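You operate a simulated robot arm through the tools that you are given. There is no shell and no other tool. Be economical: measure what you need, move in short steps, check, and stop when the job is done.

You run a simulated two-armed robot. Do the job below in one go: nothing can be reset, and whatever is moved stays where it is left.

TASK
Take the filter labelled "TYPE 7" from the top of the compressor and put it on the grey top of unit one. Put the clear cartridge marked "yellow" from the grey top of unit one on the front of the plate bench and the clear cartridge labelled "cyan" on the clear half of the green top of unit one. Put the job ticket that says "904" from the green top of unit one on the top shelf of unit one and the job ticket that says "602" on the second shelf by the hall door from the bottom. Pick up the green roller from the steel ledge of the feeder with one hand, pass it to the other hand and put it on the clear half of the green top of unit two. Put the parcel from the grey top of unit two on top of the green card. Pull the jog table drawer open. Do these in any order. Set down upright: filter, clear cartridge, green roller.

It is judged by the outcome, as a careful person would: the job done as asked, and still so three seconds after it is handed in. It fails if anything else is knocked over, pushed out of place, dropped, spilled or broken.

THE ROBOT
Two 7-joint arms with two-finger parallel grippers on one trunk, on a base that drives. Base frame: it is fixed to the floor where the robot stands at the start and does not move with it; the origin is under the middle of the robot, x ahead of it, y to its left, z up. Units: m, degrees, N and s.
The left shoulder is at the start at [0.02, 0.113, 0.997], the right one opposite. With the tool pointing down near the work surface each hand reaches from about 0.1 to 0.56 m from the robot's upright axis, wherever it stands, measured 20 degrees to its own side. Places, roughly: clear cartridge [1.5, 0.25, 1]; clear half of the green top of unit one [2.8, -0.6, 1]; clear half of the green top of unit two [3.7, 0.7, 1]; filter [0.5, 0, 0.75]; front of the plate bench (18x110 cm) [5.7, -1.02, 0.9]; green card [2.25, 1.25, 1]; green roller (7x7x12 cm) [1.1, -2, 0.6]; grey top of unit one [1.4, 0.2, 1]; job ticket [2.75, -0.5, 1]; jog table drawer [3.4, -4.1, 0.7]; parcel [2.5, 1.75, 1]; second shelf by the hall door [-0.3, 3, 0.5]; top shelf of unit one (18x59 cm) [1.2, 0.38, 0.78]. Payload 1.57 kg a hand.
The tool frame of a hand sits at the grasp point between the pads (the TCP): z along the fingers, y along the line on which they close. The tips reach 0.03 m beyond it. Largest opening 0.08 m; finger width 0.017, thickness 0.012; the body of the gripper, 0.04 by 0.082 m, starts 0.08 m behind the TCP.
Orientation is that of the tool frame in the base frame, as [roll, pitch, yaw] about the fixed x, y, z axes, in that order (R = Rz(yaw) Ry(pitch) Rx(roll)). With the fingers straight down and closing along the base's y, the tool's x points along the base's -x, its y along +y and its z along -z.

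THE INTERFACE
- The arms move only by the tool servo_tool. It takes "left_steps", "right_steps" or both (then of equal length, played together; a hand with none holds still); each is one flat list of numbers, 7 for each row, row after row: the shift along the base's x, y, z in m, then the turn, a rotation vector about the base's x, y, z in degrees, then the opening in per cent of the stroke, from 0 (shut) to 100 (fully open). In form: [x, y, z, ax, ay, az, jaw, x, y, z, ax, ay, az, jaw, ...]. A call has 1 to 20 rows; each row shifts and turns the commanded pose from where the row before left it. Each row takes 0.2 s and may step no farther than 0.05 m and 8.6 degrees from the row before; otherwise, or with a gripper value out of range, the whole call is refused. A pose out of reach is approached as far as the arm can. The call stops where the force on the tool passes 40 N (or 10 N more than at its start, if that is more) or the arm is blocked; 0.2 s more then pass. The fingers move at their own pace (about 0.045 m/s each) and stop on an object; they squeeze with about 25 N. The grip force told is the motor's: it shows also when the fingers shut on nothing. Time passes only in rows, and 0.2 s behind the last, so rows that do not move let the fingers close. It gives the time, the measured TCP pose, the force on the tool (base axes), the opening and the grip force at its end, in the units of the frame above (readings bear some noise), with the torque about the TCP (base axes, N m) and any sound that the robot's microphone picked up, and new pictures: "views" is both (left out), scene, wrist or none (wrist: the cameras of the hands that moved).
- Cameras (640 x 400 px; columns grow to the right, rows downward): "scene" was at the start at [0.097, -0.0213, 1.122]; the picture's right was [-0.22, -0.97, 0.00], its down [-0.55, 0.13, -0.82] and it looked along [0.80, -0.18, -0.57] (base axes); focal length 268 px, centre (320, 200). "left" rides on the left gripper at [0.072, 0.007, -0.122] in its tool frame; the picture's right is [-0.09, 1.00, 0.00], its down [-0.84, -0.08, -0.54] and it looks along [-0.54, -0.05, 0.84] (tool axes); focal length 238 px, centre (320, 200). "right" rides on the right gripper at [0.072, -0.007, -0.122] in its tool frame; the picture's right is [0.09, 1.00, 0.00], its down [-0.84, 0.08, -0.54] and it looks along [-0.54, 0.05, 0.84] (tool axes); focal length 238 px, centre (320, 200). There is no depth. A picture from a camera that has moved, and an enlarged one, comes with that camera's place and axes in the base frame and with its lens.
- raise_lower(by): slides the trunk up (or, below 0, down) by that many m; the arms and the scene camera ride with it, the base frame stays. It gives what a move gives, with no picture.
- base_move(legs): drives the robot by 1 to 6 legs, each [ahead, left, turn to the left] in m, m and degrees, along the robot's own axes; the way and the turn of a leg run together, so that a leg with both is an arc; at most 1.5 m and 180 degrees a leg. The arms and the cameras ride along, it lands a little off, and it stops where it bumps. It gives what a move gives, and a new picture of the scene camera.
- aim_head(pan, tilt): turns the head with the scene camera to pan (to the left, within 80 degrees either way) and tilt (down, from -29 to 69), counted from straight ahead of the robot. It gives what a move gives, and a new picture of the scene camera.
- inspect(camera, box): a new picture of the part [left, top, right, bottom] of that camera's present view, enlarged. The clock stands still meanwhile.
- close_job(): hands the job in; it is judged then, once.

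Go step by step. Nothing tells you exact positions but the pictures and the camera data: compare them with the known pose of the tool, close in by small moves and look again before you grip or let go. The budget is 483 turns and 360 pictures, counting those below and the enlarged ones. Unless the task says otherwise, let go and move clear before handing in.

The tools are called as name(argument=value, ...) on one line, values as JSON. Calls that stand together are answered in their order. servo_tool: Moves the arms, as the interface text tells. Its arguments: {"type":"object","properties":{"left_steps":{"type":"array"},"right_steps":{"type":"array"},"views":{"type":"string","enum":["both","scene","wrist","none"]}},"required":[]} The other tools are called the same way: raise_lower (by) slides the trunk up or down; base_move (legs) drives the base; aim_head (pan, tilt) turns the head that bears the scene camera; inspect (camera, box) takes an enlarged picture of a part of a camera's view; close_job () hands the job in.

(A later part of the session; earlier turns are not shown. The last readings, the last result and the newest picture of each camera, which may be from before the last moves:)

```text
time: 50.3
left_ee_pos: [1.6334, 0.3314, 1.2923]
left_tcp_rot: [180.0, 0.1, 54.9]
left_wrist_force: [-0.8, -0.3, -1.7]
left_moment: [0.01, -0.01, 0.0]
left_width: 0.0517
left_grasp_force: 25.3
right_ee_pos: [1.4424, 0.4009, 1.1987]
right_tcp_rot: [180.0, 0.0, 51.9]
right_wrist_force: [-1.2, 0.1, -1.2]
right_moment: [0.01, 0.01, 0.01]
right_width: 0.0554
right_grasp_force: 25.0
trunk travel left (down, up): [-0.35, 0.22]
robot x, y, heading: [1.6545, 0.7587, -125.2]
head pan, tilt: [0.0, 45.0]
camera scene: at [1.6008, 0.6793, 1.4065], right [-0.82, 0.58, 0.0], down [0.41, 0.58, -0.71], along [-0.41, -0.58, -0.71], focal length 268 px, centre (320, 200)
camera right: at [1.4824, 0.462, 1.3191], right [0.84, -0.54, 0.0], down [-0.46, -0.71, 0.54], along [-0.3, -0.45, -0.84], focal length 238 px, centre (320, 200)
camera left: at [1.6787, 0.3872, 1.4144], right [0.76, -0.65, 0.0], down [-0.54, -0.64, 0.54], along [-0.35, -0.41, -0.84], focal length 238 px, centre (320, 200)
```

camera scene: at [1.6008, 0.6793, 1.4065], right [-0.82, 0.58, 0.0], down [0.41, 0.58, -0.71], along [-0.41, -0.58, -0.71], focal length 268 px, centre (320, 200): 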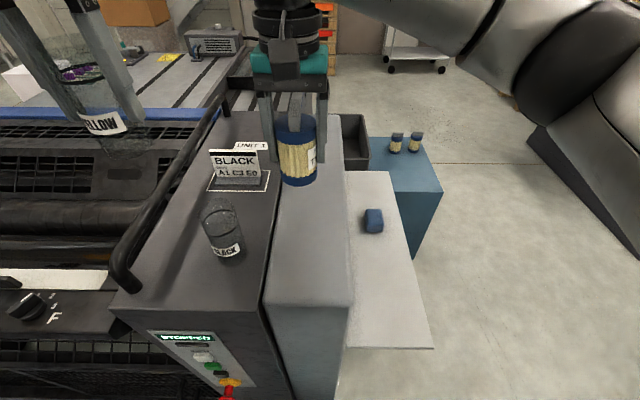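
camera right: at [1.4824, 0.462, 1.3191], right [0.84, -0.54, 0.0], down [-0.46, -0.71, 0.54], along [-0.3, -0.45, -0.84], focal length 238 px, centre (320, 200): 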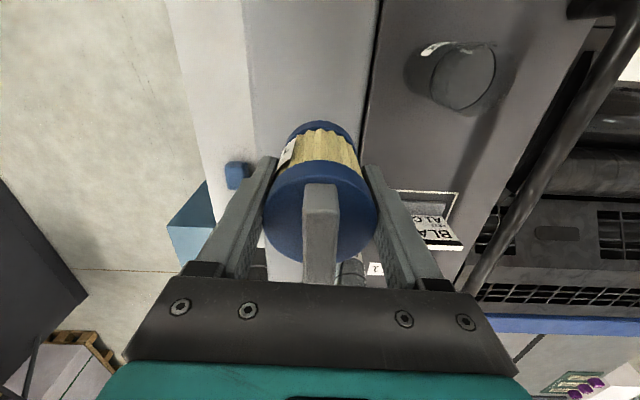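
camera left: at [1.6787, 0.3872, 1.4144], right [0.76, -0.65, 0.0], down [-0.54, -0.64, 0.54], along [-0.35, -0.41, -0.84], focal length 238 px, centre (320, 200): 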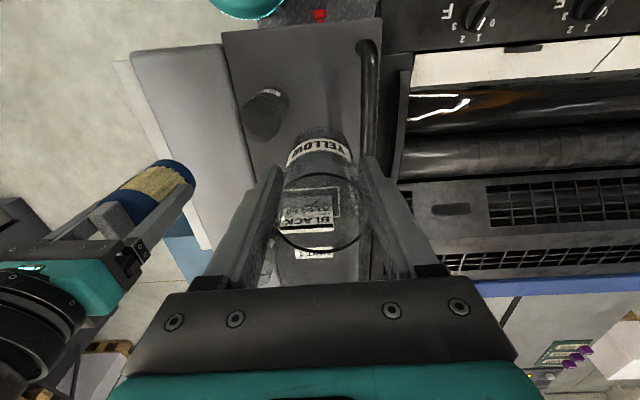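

Filter is over the spot. Lowering to just above contact, then creeping.

servo_tool(right_steps=[0, 0, -0.04, 0, 0, 0, 0, 0, 0, -0.04, 0, 0, 0, 0, 0, 0, -0.025, 0, 0, 0, 0], views="scene")

inspect(camera="scene", box=[240, 90, 360, 230])

```text
time: 51.1
left_ee_pos: [1.6328, 0.332, 1.2926]
left_tcp_rot: [180.0, 0.0, 54.9]
left_wrist_force: [-0.6, -0.4, -0.7]
left_moment: [0.06, 0.0, 0.01]
left_width: 0.0518
left_grasp_force: 25.1
right_ee_pos: [1.4431, 0.4017, 1.0927]
right_tcp_rot: [-179.9, 0.0, 51.8]
right_wrist_force: [-0.3, 0.3, -1.5]
right_moment: [0.0, 0.01, 0.0]
right_width: 0.0557
right_grasp_force: 25.1
trunk travel left (down, up): [-0.35, 0.22]
robot x, y, heading: [1.6511, 0.7554, -125.1]
head pan, tilt: [0.0, 45.0]
camera scene: at [1.6006, 0.6799, 1.4065], right [-0.82, 0.58, 0.0], down [0.41, 0.58, -0.71], along [-0.41, -0.58, -0.71], focal length 268 px, centre (320, 200)
```

scene: 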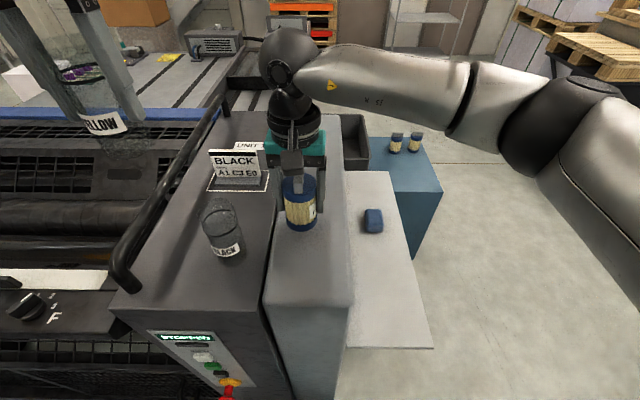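

```text
2.86 times, centred on (300, 160) of scene
camera zoom: at [1.6006, 0.6799, 1.4065], right [-0.82, 0.58, 0.0], down [0.41, 0.58, -0.71], along [-0.41, -0.58, -0.71], focal length 764 px, centre (377, 314)
```

zoom: 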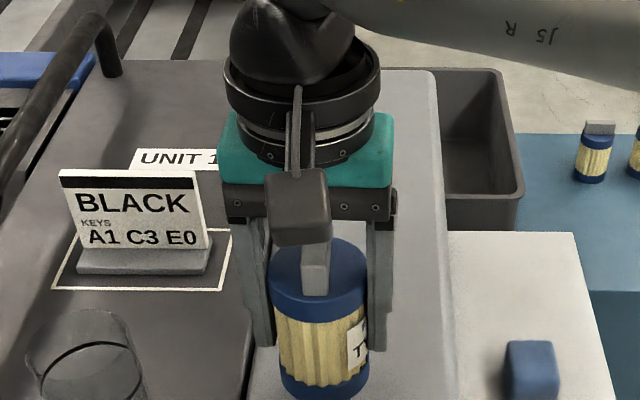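

servo_tool(right_steps=[0, 0, -0.005, 0, 0, 0, 0, 0, 0, -0.004, 0, 0, 0, 0, 0, 0, -0.004, 0, 0, 0, 0], views="none")

```text
time: 51.9
left_ee_pos: [1.6319, 0.3323, 1.2925]
left_tcp_rot: [180.0, 0.0, 54.9]
left_wrist_force: [-0.3, -0.2, -1.4]
left_moment: [0.02, 0.0, 0.01]
left_width: 0.0517
left_grasp_force: 24.7
right_ee_pos: [1.4418, 0.402, 1.0801]
right_tcp_rot: [179.9, 0.0, 51.7]
right_wrist_force: [0.9, 0.2, -0.6]
right_moment: [0.02, 0.0, 0.0]
right_width: 0.0556
right_grasp_force: 25.0
trunk travel left (down, up): [-0.35, 0.22]
robot x, y, heading: [1.6536, 0.7539, -125.0]
head pan, tilt: [0.0, 45.0]
```

servo_tool(right_steps=[0, 0, -0.003, 0, 0, 0, 0, 0, 0, -0.003, 0, 0, 0, 0, 0, 0, -0.002, 0, 0, 0, 0], views="none")

```text
time: 52.7
left_ee_pos: [1.6319, 0.3325, 1.2946]
left_tcp_rot: [179.9, 0.0, 55.0]
left_wrist_force: [-0.1, -0.2, -1.9]
left_moment: [0.01, 0.01, -0.03]
left_width: 0.0517
left_grasp_force: 25.2
right_ee_pos: [1.4431, 0.4006, 1.0737]
right_tcp_rot: [-180.0, 0.0, 51.7]
right_wrist_force: [-0.9, 0.0, -0.7]
right_moment: [0.05, 0.01, 0.05]
right_width: 0.0559
right_grasp_force: 24.9
trunk travel left (down, up): [-0.35, 0.22]
robot x, y, heading: [1.6534, 0.7576, -125.1]
head pan, tilt: [0.0, 45.0]
```

No contact yet; continuing to creep.

servo_tool(right_steps=[0, 0, -0.003, 0, 0, 0, 0, 0, 0, -0.003, 0, 0, 0, 0], views="none")

inspect(camera="scene", box=[250, 150, 350, 250])

```text
time: 53.3
left_ee_pos: [1.6323, 0.3331, 1.2936]
left_tcp_rot: [-180.0, 0.1, 54.9]
left_wrist_force: [-0.4, 0.1, -1.4]
left_moment: [0.0, 0.01, -0.01]
left_width: 0.0517
left_grasp_force: 24.1
right_ee_pos: [1.4419, 0.402, 1.0664]
right_tcp_rot: [179.9, 0.0, 51.8]
right_wrist_force: [-0.3, 0.9, -0.8]
right_moment: [0.02, 0.0, -0.02]
right_width: 0.0556
right_grasp_force: 24.7
trunk travel left (down, up): [-0.35, 0.22]
robot x, y, heading: [1.6529, 0.7586, -124.9]
head pan, tilt: [0.0, 45.0]
```

```text
4.00 times, centred on (300, 200) of scene
camera zoom: at [1.6007, 0.6802, 1.4065], right [-0.82, 0.58, 0.0], down [0.41, 0.58, -0.71], along [-0.41, -0.58, -0.71], focal length 1070 px, centre (400, 200)
```

zoom: 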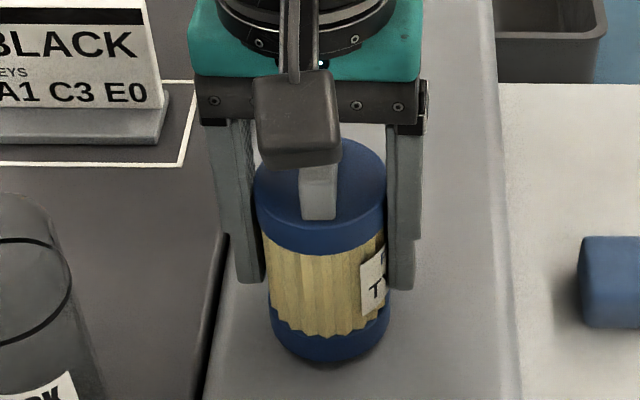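

Nearly touching; a few more millimetres.

servo_tool(right_steps=[0, 0, -0.003, 0, 0, 0, 0, 0, 0, -0.002, 0, 0, 0, 0], views="none")

servo_tool(right_steps=[0, 0, -0.002, 0, 0, 0, 0, 0, 0, -0.002, 0, 0, 0, 0], views="none")

```text
time: 53.9
left_ee_pos: [1.6324, 0.3323, 1.2927]
left_tcp_rot: [-180.0, 0.1, 55.0]
left_wrist_force: [0.1, -0.3, -1.2]
left_moment: [0.0, -0.02, 0.01]
left_width: 0.0514
left_grasp_force: 25.1
right_ee_pos: [1.4418, 0.4013, 1.0619]
right_tcp_rot: [179.9, 0.0, 51.8]
right_wrist_force: [0.1, -0.3, -0.8]
right_moment: [-0.01, 0.03, -0.01]
right_width: 0.0553
right_grasp_force: 25.1
trunk travel left (down, up): [-0.35, 0.22]
robot x, y, heading: [1.6538, 0.7524, -124.9]
head pan, tilt: [0.0, 45.0]
```

```text
time: 54.5
left_ee_pos: [1.6322, 0.3335, 1.2934]
left_tcp_rot: [-180.0, 0.0, 54.9]
left_wrist_force: [-0.3, 0.9, -1.7]
left_moment: [0.04, -0.04, 0.02]
left_width: 0.0515
left_grasp_force: 25.0
right_ee_pos: [1.4421, 0.4021, 1.0605]
right_tcp_rot: [179.9, 0.1, 51.8]
right_wrist_force: [-2.5, 0.5, 17.2]
right_moment: [0.23, 0.01, 0.0]
right_width: 0.0555
right_grasp_force: 24.5
trunk travel left (down, up): [-0.35, 0.22]
robot x, y, heading: [1.6525, 0.7571, -125.1]
head pan, tilt: [0.0, 45.0]
```

Contact made. Opening and rising.

servo_tool(right_steps=[0, 0, 0.001, 0, 0, 0, 50, 0, 0, 0, 0, 0, 0, 100, 0, 0, 0, 0, 0, 0, 100, 0, 0, 0, 0, 0, 0, 100, 0, 0, 0.04, 0, 0, 0, 100, 0, 0, 0.05, 0, 0, 0, 100, 0, 0, 0.05, 0, 0, 0, 100, 0, 0, 0.05, 0, 0, 0, 100], views="both")

```text
time: 56.3
left_ee_pos: [1.6328, 0.333, 1.2913]
left_tcp_rot: [-179.9, -0.1, 54.9]
left_wrist_force: [0.1, 0.9, -2.1]
left_moment: [0.0, -0.03, 0.0]
left_width: 0.0517
left_grasp_force: 25.4
right_ee_pos: [1.4425, 0.4017, 1.2491]
right_tcp_rot: [-179.9, 0.1, 51.8]
right_wrist_force: [0.2, 0.8, -0.1]
right_moment: [0.01, 0.01, 0.0]
right_width: 0.0799
right_grasp_force: 0.0
trunk travel left (down, up): [-0.35, 0.22]
robot x, y, heading: [1.6493, 0.76, -124.9]
head pan, tilt: [0.0, 45.0]
camera scene: at [1.6012, 0.6804, 1.4066], right [-0.82, 0.58, 0.0], down [0.41, 0.58, -0.71], along [-0.41, -0.58, -0.71], focal length 268 px, centre (320, 200)
camera right: at [1.4828, 0.4633, 1.3695], right [0.84, -0.54, 0.0], down [-0.46, -0.71, 0.54], along [-0.3, -0.45, -0.84], focal length 238 px, centre (320, 200)
```

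scene: 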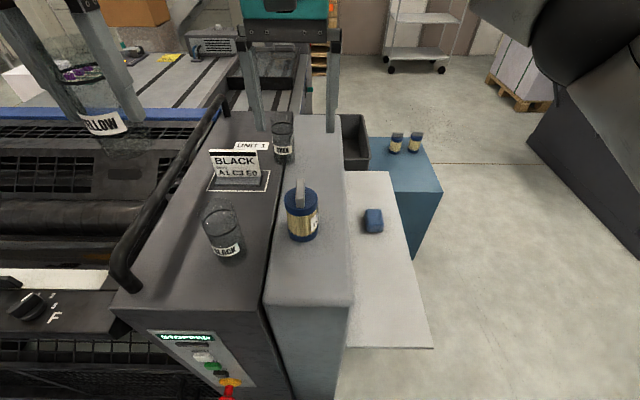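
right: 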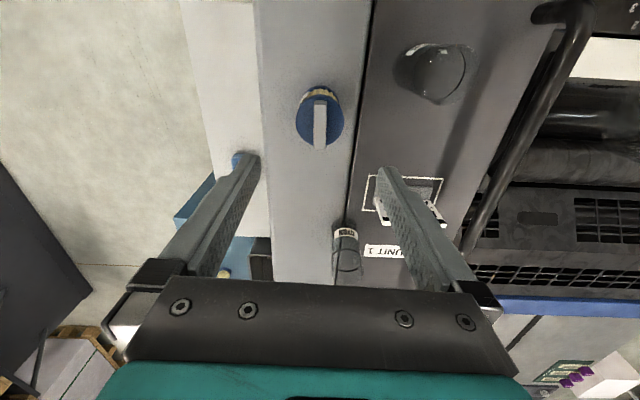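

Filter stands well. Reaching the right hand out over cyan at about (1.357, 0.184).

servo_tool(right_steps=[-0.0171, -0.0436, 0, 0, 0, 0, 100, -0.0171, -0.0436, 0, 0, 0, 0, 100, -0.0171, -0.0436, 0, 0, 0, 0, 100, -0.0171, -0.0436, 0, 0, 0, 0, 100, -0.0171, -0.0436, 0, 0, 0, 0, 100], views="both")

```text
time: 57.5
left_ee_pos: [1.6322, 0.3325, 1.2921]
left_tcp_rot: [180.0, 0.1, 55.0]
left_wrist_force: [-1.1, 0.4, -0.5]
left_moment: [0.0, -0.04, -0.01]
left_width: 0.0513
left_grasp_force: 24.6
right_ee_pos: [1.3842, 0.3093, 1.2231]
right_tcp_rot: [-179.9, 0.0, 51.9]
right_wrist_force: [0.5, 0.1, -0.2]
right_moment: [0.0, -0.03, 0.0]
right_width: 0.0801
right_grasp_force: 0.1
right hand out of reach, approached as far as the arm can: row 3, 4, 5
trunk travel left (down, up): [-0.35, 0.22]
robot x, y, heading: [1.6518, 0.753, -125.1]
head pan, tilt: [0.0, 45.0]
camera scene: at [1.6002, 0.6807, 1.4066], right [-0.82, 0.58, 0.0], down [0.41, 0.58, -0.71], along [-0.41, -0.58, -0.71], focal length 268 px, centre (320, 200)
camera right: at [1.4246, 0.3705, 1.3446], right [0.84, -0.54, 0.0], down [-0.46, -0.71, 0.54], along [-0.29, -0.46, -0.84], focal length 238 px, centre (320, 200)
```

scene: 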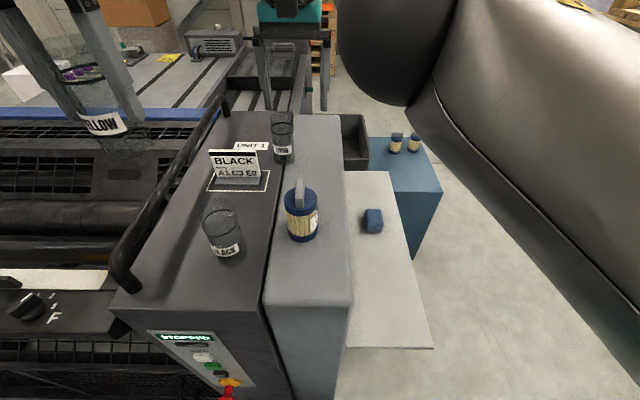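
right: 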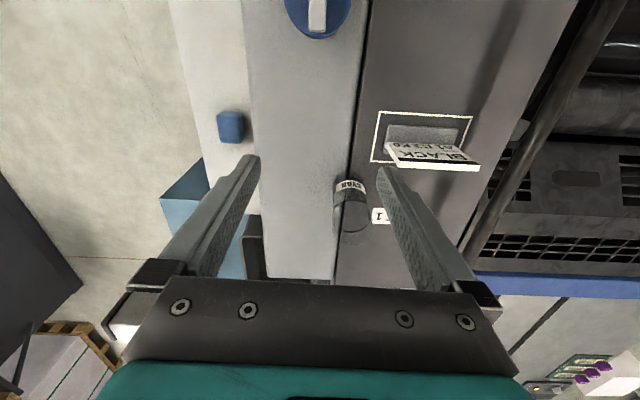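

Cyan lies left of my centreline, awkward for the right arm. I'll shift 0.2 m to my left and 0.03 m closer, then lean the hand forward a little.

base_move(legs=[[0.03, 0.2, 0]])

```text
time: 59.1
left_ee_pos: [1.7785, 0.1938, 1.2925]
left_tcp_rot: [180.0, 0.1, 54.9]
left_wrist_force: [1.1, 0.3, -0.9]
left_moment: [0.06, -0.03, 0.0]
left_width: 0.0515
left_grasp_force: 25.1
right_ee_pos: [1.5308, 0.1699, 1.2238]
right_tcp_rot: [-180.0, -0.1, 51.9]
right_wrist_force: [-0.2, -0.4, 0.2]
right_moment: [0.01, 0.04, 0.0]
right_width: 0.0801
right_grasp_force: 0.1
trunk travel left (down, up): [-0.35, 0.22]
robot x, y, heading: [1.7975, 0.6184, -125.3]
head pan, tilt: [0.0, 45.0]
camera scene: at [1.7462, 0.5409, 1.4065], right [-0.82, 0.58, 0.0], down [0.41, 0.58, -0.71], along [-0.41, -0.58, -0.71], focal length 268 px, centre (320, 200)
```

scene: 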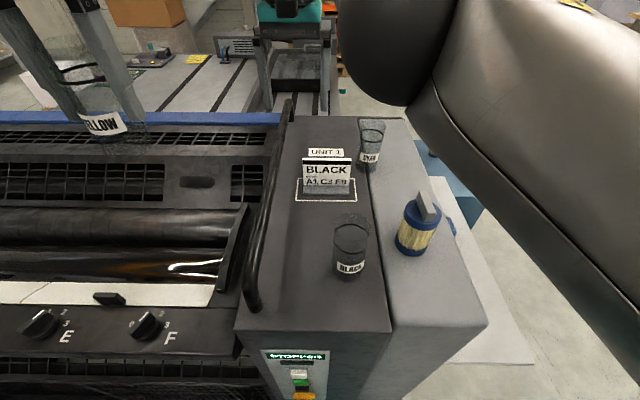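

servo_tool(right_steps=[0, 0, 0, -5.5, 3.82, 0, 100, 0, 0, 0, -5.5, 3.82, 0, 100, 0, 0, 0, -5.5, 3.82, 0, 100, -0.03, 0.002, 0, 0, 0, 0, 100, -0.03, 0.002, 0, 0, 0, 0, 100, -0.03, 0.002, 0, 0, 0, 0, 100], views="wrist")

```text
time: 60.5
left_ee_pos: [1.7769, 0.1953, 1.2922]
left_tcp_rot: [180.0, 0.0, 54.9]
left_wrist_force: [0.3, 0.2, -1.1]
left_moment: [0.02, 0.03, 0.01]
left_width: 0.0515
left_grasp_force: 24.9
right_ee_pos: [1.4373, 0.1591, 1.2364]
right_tcp_rot: [178.8, 15.7, 51.7]
right_wrist_force: [0.1, -0.1, 0.1]
right_moment: [0.06, 0.01, 0.03]
right_width: 0.0803
right_grasp_force: 0.0
right hand out of reach, approached as far as the arm can: row 1, 2, 3
trunk travel left (down, up): [-0.35, 0.22]
robot x, y, heading: [1.7969, 0.6197, -125.1]
head pan, tilt: [0.0, 45.0]
camera right: at [1.494, 0.2458, 1.3326], right [0.84, -0.54, 0.0], down [-0.36, -0.56, 0.75], along [-0.41, -0.63, -0.66], focal length 238 px, centre (320, 200)
```

right: 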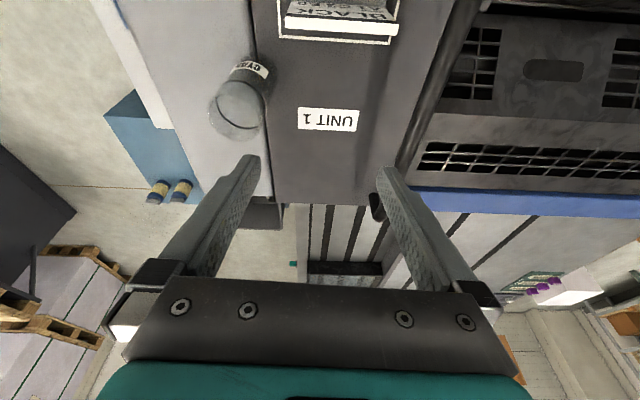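

servo_tool(right_steps=[-0.04, 0.015, 0, 0, 0, 0, 100, -0.04, 0.014, 0, 0, 0, 0, 100, 0, 0, -0.03, 0, 0, 0, 100, 0, 0, -0.02, 0, 0, 0, 100], views="both")

```text
time: 61.5
left_ee_pos: [1.7769, 0.1947, 1.2927]
left_tcp_rot: [-180.0, 0.0, 54.9]
left_wrist_force: [-0.5, 0.2, -1.5]
left_moment: [-0.01, -0.02, -0.03]
left_width: 0.0519
left_grasp_force: 25.1
right_ee_pos: [1.3587, 0.1879, 1.1855]
right_tcp_rot: [178.6, 15.5, 51.7]
right_wrist_force: [-0.2, -0.2, -0.2]
right_moment: [0.0, -0.03, -0.04]
right_width: 0.0798
right_grasp_force: 0.1
trunk travel left (down, up): [-0.35, 0.22]
robot x, y, heading: [1.7965, 0.6209, -124.9]
head pan, tilt: [0.0, 45.0]
camera scene: at [1.7455, 0.5416, 1.4066], right [-0.82, 0.58, 0.0], down [0.41, 0.58, -0.71], along [-0.41, -0.58, -0.71], focal length 268 px, centre (320, 200)
camera right: at [1.4145, 0.2747, 1.282], right [0.84, -0.54, 0.0], down [-0.36, -0.56, 0.75], along [-0.41, -0.63, -0.66], focal length 238 px, centre (320, 200)
```

scene: 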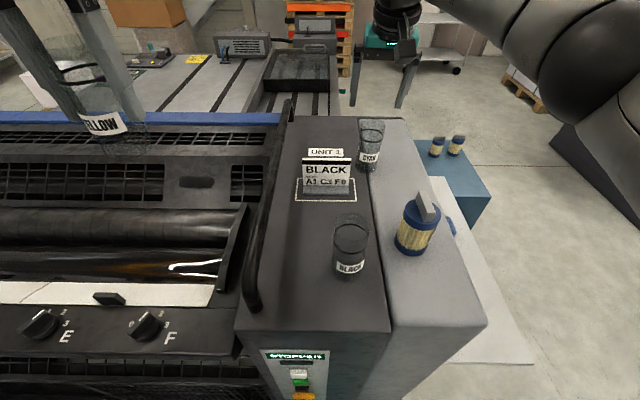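
right: 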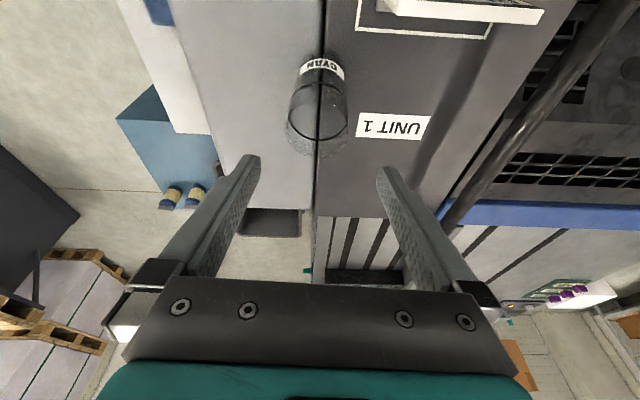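

Aligned. Descending onto cyan.

servo_tool(right_steps=[-0.003, -0.003, -0.04, 0, 0, 0, 100, -0.002, -0.002, -0.04, 0, 0, 0, 100, 0, 0, -0.03, 0, 0, 0, 100], views="both")

```text
time: 62.3
left_ee_pos: [1.7779, 0.1946, 1.2924]
left_tcp_rot: [-179.9, -0.1, 54.9]
left_wrist_force: [-0.5, -0.1, -1.6]
left_moment: [-0.01, -0.01, -0.04]
left_width: 0.0516
left_grasp_force: 25.1
right_ee_pos: [1.3522, 0.1842, 1.0757]
right_tcp_rot: [178.7, 15.6, 51.7]
right_wrist_force: [0.3, 0.1, 0.7]
right_moment: [0.01, 0.01, 0.02]
right_width: 0.08
right_grasp_force: 0.0
trunk travel left (down, up): [-0.35, 0.22]
robot x, y, heading: [1.7923, 0.619, -124.9]
head pan, tilt: [0.0, 45.0]
camera scene: at [1.7454, 0.5414, 1.4065], right [-0.82, 0.58, 0.0], down [0.41, 0.58, -0.71], along [-0.41, -0.58, -0.71], focal length 268 px, centre (320, 200)
camera right: at [1.409, 0.2699, 1.1728], right [0.84, -0.54, 0.0], down [-0.36, -0.56, 0.75], along [-0.41, -0.63, -0.66], focal length 238 px, centre (320, 200)
```

scene: 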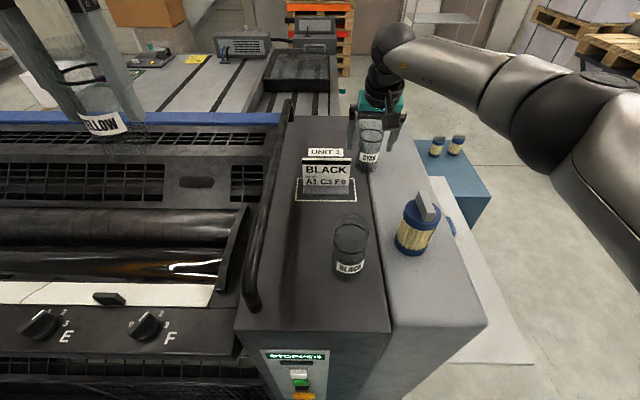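
right: 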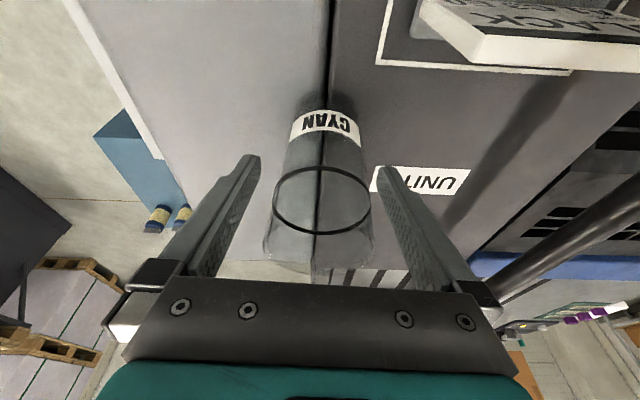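

Centred. Closing and lifting straight up.

servo_tool(right_steps=[0, 0, 0, 0, 0, 0, 0, 0, 0, 0, 0, 0, 0, 0, 0, 0, 0, 0, 0, 0, 0, 0, 0, 0, 0, 0, 0, 0, 0, 0, 0.02, 0, 0, 0, 0, 0, 0, 0.04, 0, 0, 0, 0, 0, 0, 0.05, 0, 0, 0, 0, 0, 0, 0.05, 0, 0, 0, 0], views="both")

```text
time: 64.1
left_ee_pos: [1.7785, 0.1942, 1.293]
left_tcp_rot: [180.0, 0.0, 54.9]
left_wrist_force: [0.5, 0.9, -1.5]
left_moment: [0.0, 0.03, 0.0]
left_width: 0.0517
left_grasp_force: 25.1
right_ee_pos: [1.3551, 0.1853, 1.2373]
right_tcp_rot: [178.7, 15.5, 51.9]
right_wrist_force: [-0.4, 0.5, -1.5]
right_moment: [-0.02, 0.04, 0.02]
right_width: 0.0517
right_grasp_force: 25.1
trunk travel left (down, up): [-0.35, 0.22]
robot x, y, heading: [1.798, 0.6187, -125.1]
head pan, tilt: [0.0, 45.0]
camera scene: at [1.7464, 0.5416, 1.4066], right [-0.82, 0.58, 0.0], down [0.41, 0.58, -0.71], along [-0.41, -0.58, -0.71], focal length 268 px, centre (320, 200)
camera right: at [1.4112, 0.2715, 1.3336], right [0.84, -0.54, 0.0], down [-0.36, -0.56, 0.75], along [-0.41, -0.63, -0.66], focal length 238 px, centre (320, 200)
```

scene: 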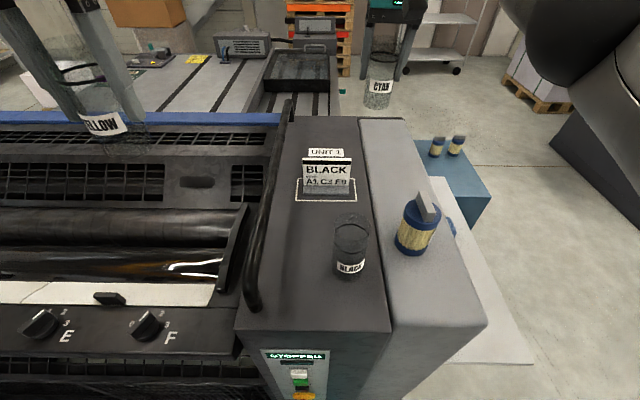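
right: 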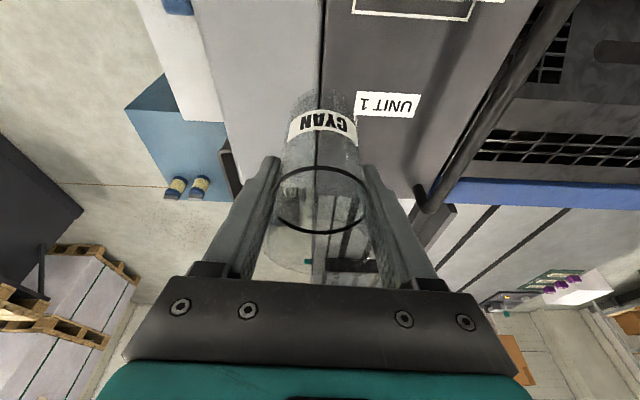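

Both cartridges are held. Retracting the hands, backing into the aisle, and looking along it toward the green end.

servo_tool(right_steps=[0.025, 0.036, 0.015, 0, 0, 0, 0, 0.025, 0.036, 0.015, 0, 0, 0, 0, 0.025, 0.036, 0.015, 0, 0, 0, 0, 0.025, 0.036, 0.015, 0, 0, 0, 0, 0.025, 0.036, 0, 0, 0, 0, 0], left_steps=[0, 0, 0, 0, 0, 0, 0, 0.0, 0.0, 0.0, 0, 0, 0, 0, 0.0, 0.0, 0.0, 0, 0, 0, 0, 0.0, 0.0, 0, 0, 0, 0, 0, 0.0, 0.0, 0, 0, 0, 0, 0], views="none")

base_move(legs=[[-0.22, 0, 0]])

aim_head(pan=60, tilt=30)

```text
time: 65.3
left_ee_pos: [1.7783, 0.1942, 1.2924]
left_tcp_rot: [-180.0, -0.1, 55.0]
left_wrist_force: [-0.7, -0.6, -1.1]
left_moment: [-0.03, -0.03, 0.04]
left_width: 0.0515
left_grasp_force: 24.9
right_ee_pos: [1.4775, 0.3647, 1.2972]
right_tcp_rot: [178.7, 15.7, 51.8]
right_wrist_force: [0.3, 0.4, -1.6]
right_moment: [-0.02, 0.0, -0.02]
right_width: 0.0512
right_grasp_force: 25.0
trunk travel left (down, up): [-0.35, 0.22]
robot x, y, heading: [1.7936, 0.6148, -124.9]
head pan, tilt: [0.0, 45.0]
```

```text
time: 67.0
left_ee_pos: [1.9056, 0.3766, 1.2929]
left_tcp_rot: [179.9, 0.1, 54.8]
left_wrist_force: [-0.6, 0.2, -1.0]
left_moment: [-0.02, 0.02, 0.03]
left_width: 0.0518
left_grasp_force: 24.9
right_ee_pos: [1.6059, 0.5457, 1.297]
right_tcp_rot: [178.7, 15.6, 51.7]
right_wrist_force: [0.3, 0.6, -1.0]
right_moment: [-0.04, 0.02, 0.0]
right_width: 0.0516
right_grasp_force: 25.0
trunk travel left (down, up): [-0.35, 0.22]
robot x, y, heading: [1.9232, 0.798, -125.3]
head pan, tilt: [0.0, 45.0]
camera scene: at [1.8741, 0.7242, 1.4066], right [-0.82, 0.58, 0.0], down [0.41, 0.58, -0.71], along [-0.41, -0.58, -0.71], focal length 268 px, centre (320, 200)
```

scene: 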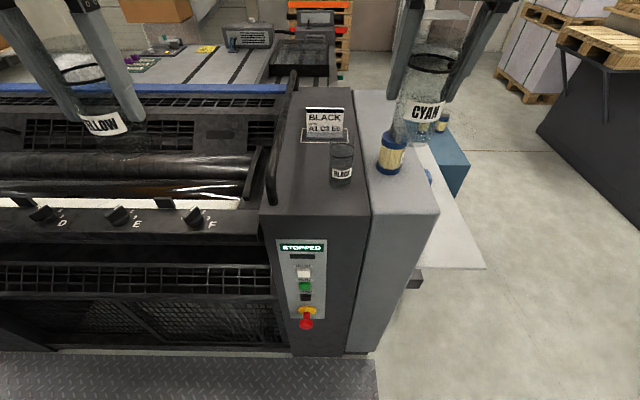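

```text
time: 68.3
left_ee_pos: [1.9046, 0.3758, 1.2929]
left_tcp_rot: [-180.0, 0.0, 54.9]
left_wrist_force: [0.1, -0.1, -1.7]
left_moment: [0.05, -0.04, 0.0]
left_width: 0.0516
left_grasp_force: 25.4
right_ee_pos: [1.6044, 0.5451, 1.2972]
right_tcp_rot: [178.6, 15.5, 51.8]
right_wrist_force: [-0.2, 0.1, -1.0]
right_moment: [0.04, -0.05, -0.01]
right_width: 0.0516
right_grasp_force: 24.7
trunk travel left (down, up): [-0.35, 0.22]
robot x, y, heading: [1.9245, 0.8026, -125.4]
head pan, tilt: [60.0, 30.0]
camera scene: at [1.9583, 0.7079, 1.4291], right [-0.91, -0.42, 0.0], down [-0.21, 0.45, -0.87], along [0.36, -0.79, -0.5], focal length 268 px, centre (320, 200)
```

scene: 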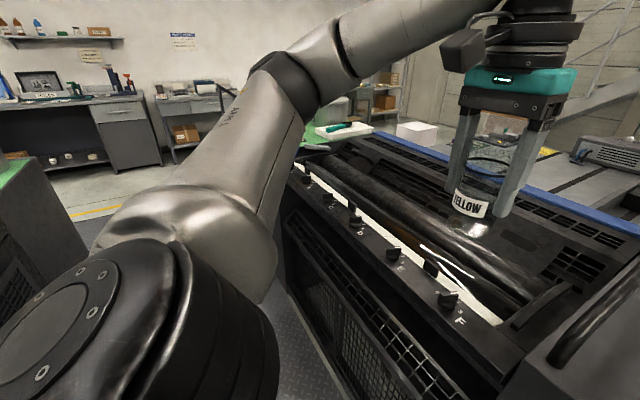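

The way along the aisle is clear above the unit. Sliding left along the aisle, then looking at the green top.

base_move(legs=[[0, 1.3, 0]])

aim_head(pan=25, tilt=40)

```text
time: 74.8
left_ee_pos: [2.9545, -0.3747, 1.292]
left_tcp_rot: [-180.0, 0.1, 54.2]
left_wrist_force: [0.4, 0.2, -0.8]
left_moment: [0.01, -0.02, -0.01]
left_width: 0.0516
left_grasp_force: 25.1
right_ee_pos: [2.6552, -0.2022, 1.296]
right_tcp_rot: [178.6, 15.6, 51.0]
right_wrist_force: [0.5, -0.7, -1.1]
right_moment: [0.02, 0.03, 0.01]
right_width: 0.0514
right_grasp_force: 25.0
trunk travel left (down, up): [-0.35, 0.22]
robot x, y, heading: [2.9766, 0.0509, -126.0]
head pan, tilt: [60.0, 30.0]
camera scene: at [3.0113, -0.044, 1.4291], right [-0.91, -0.41, 0.0], down [-0.2, 0.46, -0.87], along [0.35, -0.79, -0.5], focal length 268 px, centre (320, 200)
```

scene: 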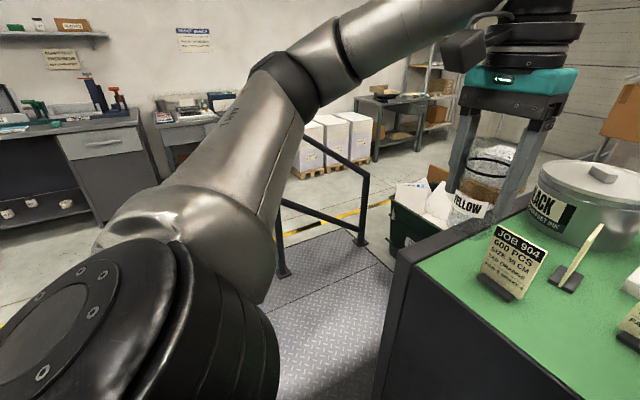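

```text
time: 75.8
left_ee_pos: [2.9535, -0.3752, 1.2932]
left_tcp_rot: [-180.0, -0.1, 54.2]
left_wrist_force: [0.1, 0.6, -0.7]
left_moment: [0.01, 0.01, 0.0]
left_width: 0.052
left_grasp_force: 25.4
right_ee_pos: [2.6556, -0.201, 1.2955]
right_tcp_rot: [178.7, 15.5, 50.9]
right_wrist_force: [0.9, 0.0, -1.3]
right_moment: [-0.02, 0.01, 0.03]
right_width: 0.0514
right_grasp_force: 24.9
trunk travel left (down, up): [-0.35, 0.22]
robot x, y, heading: [2.9789, 0.0482, -126.0]
head pan, tilt: [25.0, 40.0]
camera scene: at [2.9582, -0.0449, 1.4138], right [-0.98, 0.19, 0.0], down [0.12, 0.63, -0.77], along [-0.14, -0.75, -0.64], focal length 268 px, centre (320, 200)
```

scene: 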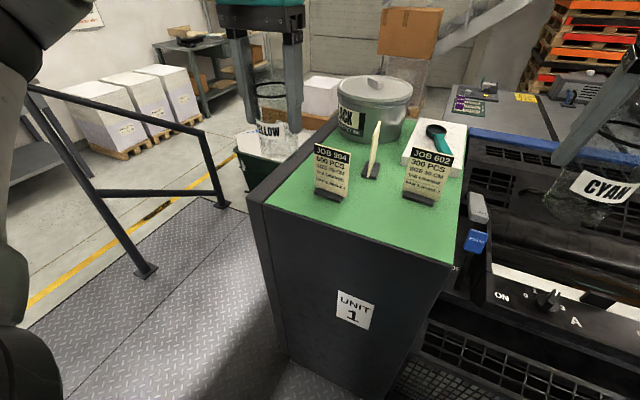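

The green top spans the end of unit one: tickets JOB 904 at ~(2.84, -0.54), JOB 602 at ~(2.62, -0.49), a third one, pot and board at the far half. The near (aisle) half is clear; I'll put cyan between the tickets near the aisle edge.

base_move(legs=[[0.1, 0.2, 1]])

aim_head(pan=0, tilt=45)

```text
time: 77.5
left_ee_pos: [3.0646, -0.5739, 1.2939]
left_tcp_rot: [-180.0, 0.0, 55.1]
left_wrist_force: [0.4, -0.4, -0.7]
left_moment: [0.03, -0.01, 0.0]
left_width: 0.0517
left_grasp_force: 25.0
right_ee_pos: [2.7652, -0.4051, 1.2957]
right_tcp_rot: [178.7, 15.6, 52.0]
right_wrist_force: [0.8, -0.6, -1.7]
right_moment: [-0.01, -0.01, 0.0]
right_width: 0.0515
right_grasp_force: 24.9
trunk travel left (down, up): [-0.35, 0.22]
robot x, y, heading: [3.0833, -0.1515, -124.9]
head pan, tilt: [25.0, 40.0]
camera scene: at [3.0642, -0.2429, 1.4138], right [-0.99, 0.17, 0.0], down [0.11, 0.63, -0.77], along [-0.13, -0.75, -0.64], focal length 268 px, centre (320, 200)
```

scene: 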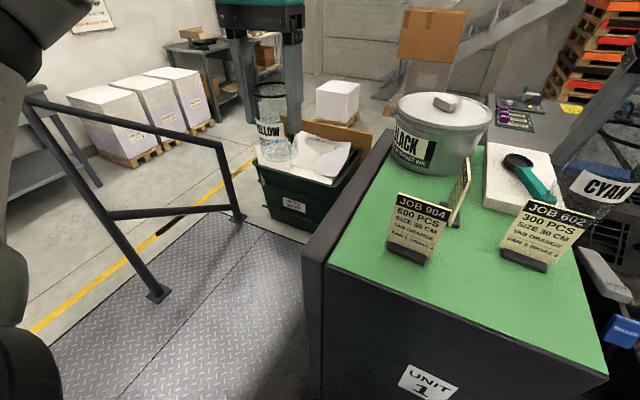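

```text
time: 78.4
left_ee_pos: [3.0654, -0.5724, 1.2934]
left_tcp_rot: [-180.0, 0.0, 55.1]
left_wrist_force: [-0.1, 0.0, -2.1]
left_moment: [0.01, -0.02, 0.02]
left_width: 0.0518
left_grasp_force: 25.0
right_ee_pos: [2.7637, -0.4046, 1.2971]
right_tcp_rot: [178.7, 15.5, 52.0]
right_wrist_force: [0.6, -0.1, -0.7]
right_moment: [0.01, 0.02, 0.0]
right_width: 0.0517
right_grasp_force: 24.4
trunk travel left (down, up): [-0.35, 0.22]
robot x, y, heading: [3.0832, -0.1492, -124.8]
head pan, tilt: [0.0, 45.0]
camera scene: at [3.032, -0.2252, 1.4066], right [-0.82, 0.57, 0.0], down [0.4, 0.58, -0.71], along [-0.4, -0.58, -0.71], focal length 268 px, centre (320, 200)
```

scene: 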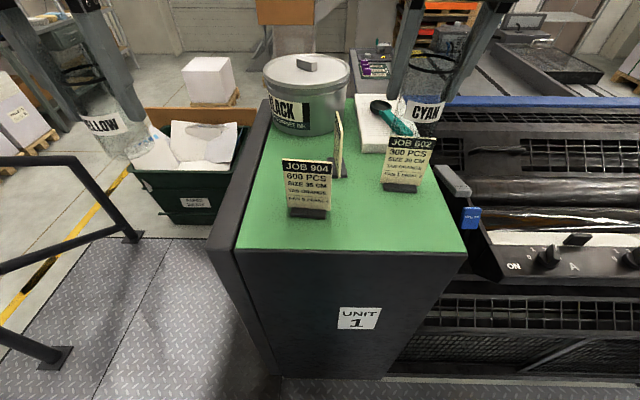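

Placing cyan at about (2.77, -0.457). Lowering to just above contact.

servo_tool(right_steps=[0.005, -0.03, -0.03, 0, 0, 0, 0, 0, -0.022, -0.04, 0, 0, 0, 0, 0, 0, -0.05, 0, 0, 0, 0, 0, 0, -0.05, 0, 0, 0, 0, 0, 0, -0.03, 0, 0, 0, 0], views="both")

```text
time: 79.6
left_ee_pos: [3.0652, -0.5725, 1.2926]
left_tcp_rot: [180.0, 0.1, 55.1]
left_wrist_force: [-0.6, 0.3, -1.8]
left_moment: [0.03, -0.01, 0.03]
left_width: 0.0516
left_grasp_force: 24.7
right_ee_pos: [2.769, -0.455, 1.0958]
right_tcp_rot: [178.7, 15.6, 52.0]
right_wrist_force: [0.2, -0.5, -1.5]
right_moment: [0.01, 0.03, -0.04]
right_width: 0.0521
right_grasp_force: 24.3
trunk travel left (down, up): [-0.35, 0.22]
robot x, y, heading: [3.0824, -0.1519, -125.0]
head pan, tilt: [0.0, 45.0]
camera scene: at [3.0318, -0.2251, 1.4065], right [-0.82, 0.57, 0.0], down [0.4, 0.58, -0.71], along [-0.4, -0.58, -0.71], focal length 268 px, centre (320, 200)
camera right: at [2.8257, -0.3688, 1.1929], right [0.84, -0.54, 0.0], down [-0.35, -0.56, 0.75], along [-0.4, -0.63, -0.66], focal length 238 px, centre (320, 200)
```

scene: 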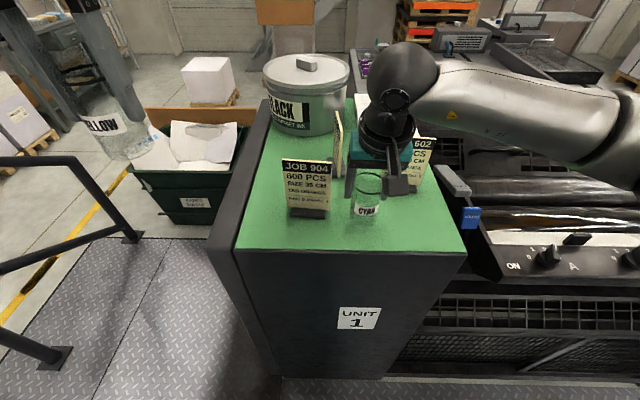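
right: 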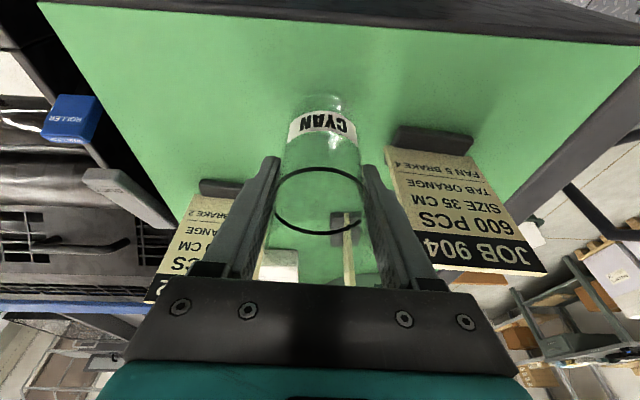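

Clearance to ticket 904 is ~2 cm after opening; I'll shift 1 cm away and creep down.

servo_tool(right_steps=[-0.01, 0.007, 0, 0, 0, 0, 0, 0, 0, -0.01, 0, 0, 0, 0, 0, 0, -0.005, 0, 0, 0, 0, 0, 0, -0.003, 0, 0, 0, 0], views="none")

servo_tool(right_steps=[0, 0, -0.003, 0, 0, 0, 0, 0, 0, -0.002, 0, 0, 0, 0], views="none")

```text
time: 80.6
left_ee_pos: [3.0662, -0.5722, 1.2929]
left_tcp_rot: [180.0, 0.0, 55.1]
left_wrist_force: [0.0, 1.3, -1.3]
left_moment: [-0.02, 0.0, 0.0]
left_width: 0.0518
left_grasp_force: 25.1
right_ee_pos: [2.7589, -0.4491, 1.0788]
right_tcp_rot: [178.6, 15.6, 52.0]
right_wrist_force: [0.5, 0.1, -0.8]
right_moment: [0.02, -0.02, 0.0]
right_width: 0.0514
right_grasp_force: 25.3
trunk travel left (down, up): [-0.35, 0.22]
robot x, y, heading: [3.0863, -0.1519, -125.0]
head pan, tilt: [0.0, 45.0]
```

```text
time: 81.2
left_ee_pos: [3.0652, -0.5735, 1.2925]
left_tcp_rot: [180.0, 0.0, 55.1]
left_wrist_force: [-0.4, 0.1, -1.8]
left_moment: [-0.01, -0.03, 0.0]
left_width: 0.0516
left_grasp_force: 24.9
right_ee_pos: [2.7603, -0.4483, 1.0733]
right_tcp_rot: [178.7, 15.5, 52.0]
right_wrist_force: [0.8, -0.3, -1.7]
right_moment: [-0.02, 0.03, -0.01]
right_width: 0.0515
right_grasp_force: 25.3
trunk travel left (down, up): [-0.35, 0.22]
robot x, y, heading: [3.0836, -0.1476, -124.8]
head pan, tilt: [0.0, 45.0]
```

servo_tool(right_steps=[0, 0, -0.003, 0, 0, 0, 0, 0, 0, -0.002, 0, 0, 0, 0], views="none")

inspect(camera="scene", box=[320, 150, 420, 240])

```text
time: 81.8
left_ee_pos: [3.0666, -0.5713, 1.2934]
left_tcp_rot: [-180.0, 0.1, 55.0]
left_wrist_force: [0.0, 0.6, -0.7]
left_moment: [0.01, -0.01, 0.03]
left_width: 0.0516
left_grasp_force: 24.6
right_ee_pos: [2.7594, -0.4474, 1.0725]
right_tcp_rot: [178.6, 16.1, 52.0]
right_wrist_force: [-1.3, 4.2, 23.9]
right_moment: [0.72, 0.41, -0.06]
right_width: 0.0518
right_grasp_force: 25.2
trunk travel left (down, up): [-0.35, 0.22]
robot x, y, heading: [3.0801, -0.146, -124.7]
head pan, tilt: [0.0, 45.0]
```

```text
4.44 times, centred on (370, 195) of scene
camera zoom: at [3.0332, -0.2232, 1.407], right [-0.82, 0.57, 0.0], down [0.4, 0.58, -0.71], along [-0.41, -0.58, -0.71], focal length 1189 px, centre (98, 222)
```

zoom: 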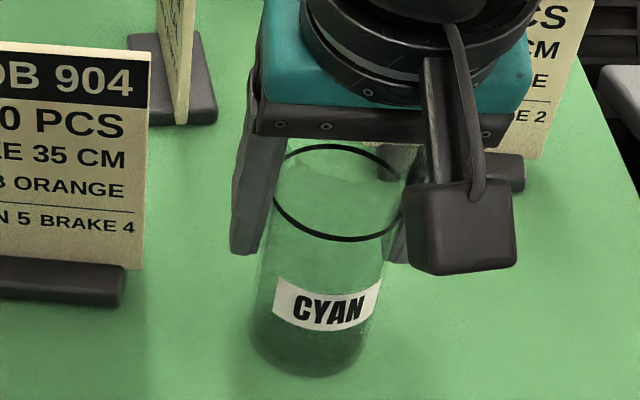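

Contact. Easing off, opening, and rising.

servo_tool(right_steps=[0, 0, 0.003, 0, 0, 0, 0, 0, 0, 0, 0, 0, 0, 50, 0, 0, 0, 0, 0, 0, 95, 0, 0, 0, 0, 0, 0, 95, 0, 0, 0, 0, 0, 0, 95, 0, 0, 0.04, 0, 0, 0, 95, 0, 0, 0.05, 0, 0, 0, 95, 0, 0, 0.05, 0, 0, 0, 95, 0, 0, 0.05, 0, 0, 0, 95], views="both")

```text
time: 83.8
left_ee_pos: [3.0655, -0.5731, 1.293]
left_tcp_rot: [-179.9, 0.1, 55.1]
left_wrist_force: [0.1, 0.0, -1.4]
left_moment: [0.01, 0.02, 0.02]
left_width: 0.0515
left_grasp_force: 25.6
right_ee_pos: [2.7592, -0.4478, 1.2607]
right_tcp_rot: [178.7, 15.6, 52.0]
right_wrist_force: [0.9, 0.5, 0.5]
right_moment: [0.04, 0.01, -0.02]
right_width: 0.0759
right_grasp_force: 0.1
trunk travel left (down, up): [-0.35, 0.22]
robot x, y, heading: [3.0843, -0.148, -124.9]
head pan, tilt: [0.0, 45.0]
camera scene: at [3.0325, -0.225, 1.4066], right [-0.82, 0.57, 0.0], down [0.4, 0.58, -0.71], along [-0.4, -0.58, -0.71], focal length 268 px, centre (320, 200)
camera right: at [2.8157, -0.3611, 1.3583], right [0.84, -0.54, 0.0], down [-0.36, -0.56, 0.75], along [-0.4, -0.63, -0.66], focal length 238 px, centre (320, 200)
```

scene: 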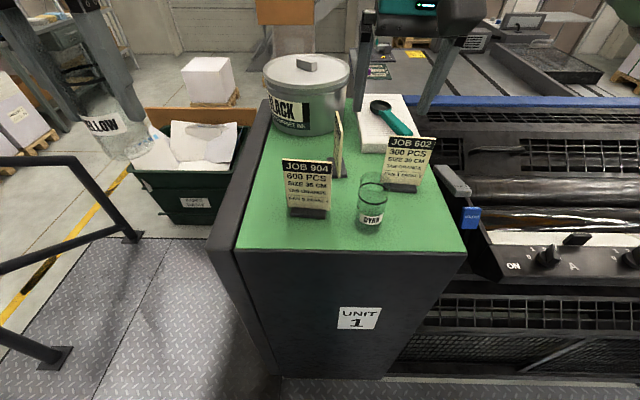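
right: 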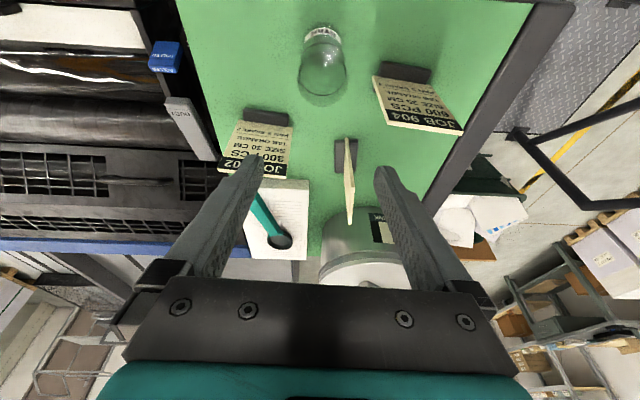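

Cyan stands upright. Next I take yellow to the plate bench: straighten the right hand, back off, turn to face down the aisle and look.

servo_tool(right_steps=[0.01, 0.015, 0.02, 6.4, -4.47, 0, 95, 0.01, 0.015, 0.02, 6.4, -4.47, 0, 95, 0.0, 0.0, 0, 0, 0, 0, 40], views="none")

base_move(legs=[[-0.12, 0, 0], [0, 0, 90], [0.5, 0, 0]])

aim_head(pan=0, tilt=25)

```text
time: 84.6
left_ee_pos: [3.0649, -0.5729, 1.2925]
left_tcp_rot: [180.0, 0.1, 55.1]
left_wrist_force: [-0.8, 0.2, -1.9]
left_moment: [0.01, -0.04, -0.02]
left_width: 0.0514
left_grasp_force: 25.1
right_ee_pos: [2.7792, -0.4179, 1.3014]
right_tcp_rot: [179.4, -0.1, 52.1]
right_wrist_force: [0.2, 0.9, 0.3]
right_moment: [0.01, 0.02, 0.05]
right_width: 0.0419
right_grasp_force: 0.3
trunk travel left (down, up): [-0.35, 0.22]
robot x, y, heading: [3.0872, -0.1501, -124.7]
head pan, tilt: [0.0, 45.0]
```

```text
time: 92.2
left_ee_pos: [3.9831, -0.3637, 1.2928]
left_tcp_rot: [-180.0, 0.0, 144.7]
left_wrist_force: [1.0, -0.3, -2.3]
left_moment: [0.01, 0.0, 0.03]
left_width: 0.0519
left_grasp_force: 25.4
right_ee_pos: [3.828, -0.6483, 1.3013]
right_tcp_rot: [179.4, 0.0, 141.6]
right_wrist_force: [0.5, 0.3, 0.6]
right_moment: [0.0, 0.02, 0.01]
right_width: 0.0324
right_grasp_force: 0.1
trunk travel left (down, up): [-0.35, 0.22]
robot x, y, heading: [3.5599, -0.3388, -35.1]
head pan, tilt: [0.0, 45.0]
camera scene: at [3.6361, -0.3959, 1.4065], right [-0.58, -0.82, 0.0], down [-0.58, 0.41, -0.71], along [0.58, -0.41, -0.71], focal length 268 px, centre (320, 200)
```

scene: 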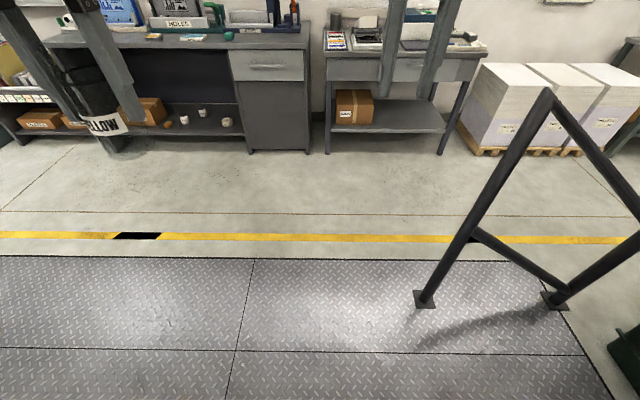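

```text
time: 93.0
left_ee_pos: [3.9831, -0.3625, 1.2928]
left_tcp_rot: [180.0, 0.0, 144.6]
left_wrist_force: [-0.5, 0.2, -1.8]
left_moment: [-0.01, 0.01, -0.02]
left_width: 0.0516
left_grasp_force: 25.3
right_ee_pos: [3.8264, -0.6471, 1.3017]
right_tcp_rot: [179.5, 0.1, 141.6]
right_wrist_force: [0.4, 0.2, 0.6]
right_moment: [0.02, -0.02, -0.01]
right_width: 0.032
right_grasp_force: 0.0
trunk travel left (down, up): [-0.35, 0.22]
robot x, y, heading: [3.5596, -0.3427, -35.4]
head pan, tilt: [0.0, 25.0]
camera scene: at [3.6446, -0.4019, 1.4371], right [-0.58, -0.82, 0.0], down [-0.35, 0.24, -0.91], along [0.74, -0.52, -0.42], focal length 268 px, centre (320, 200)
```

scene: 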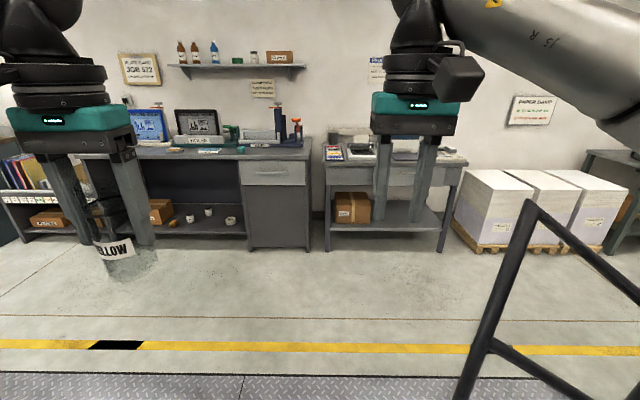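

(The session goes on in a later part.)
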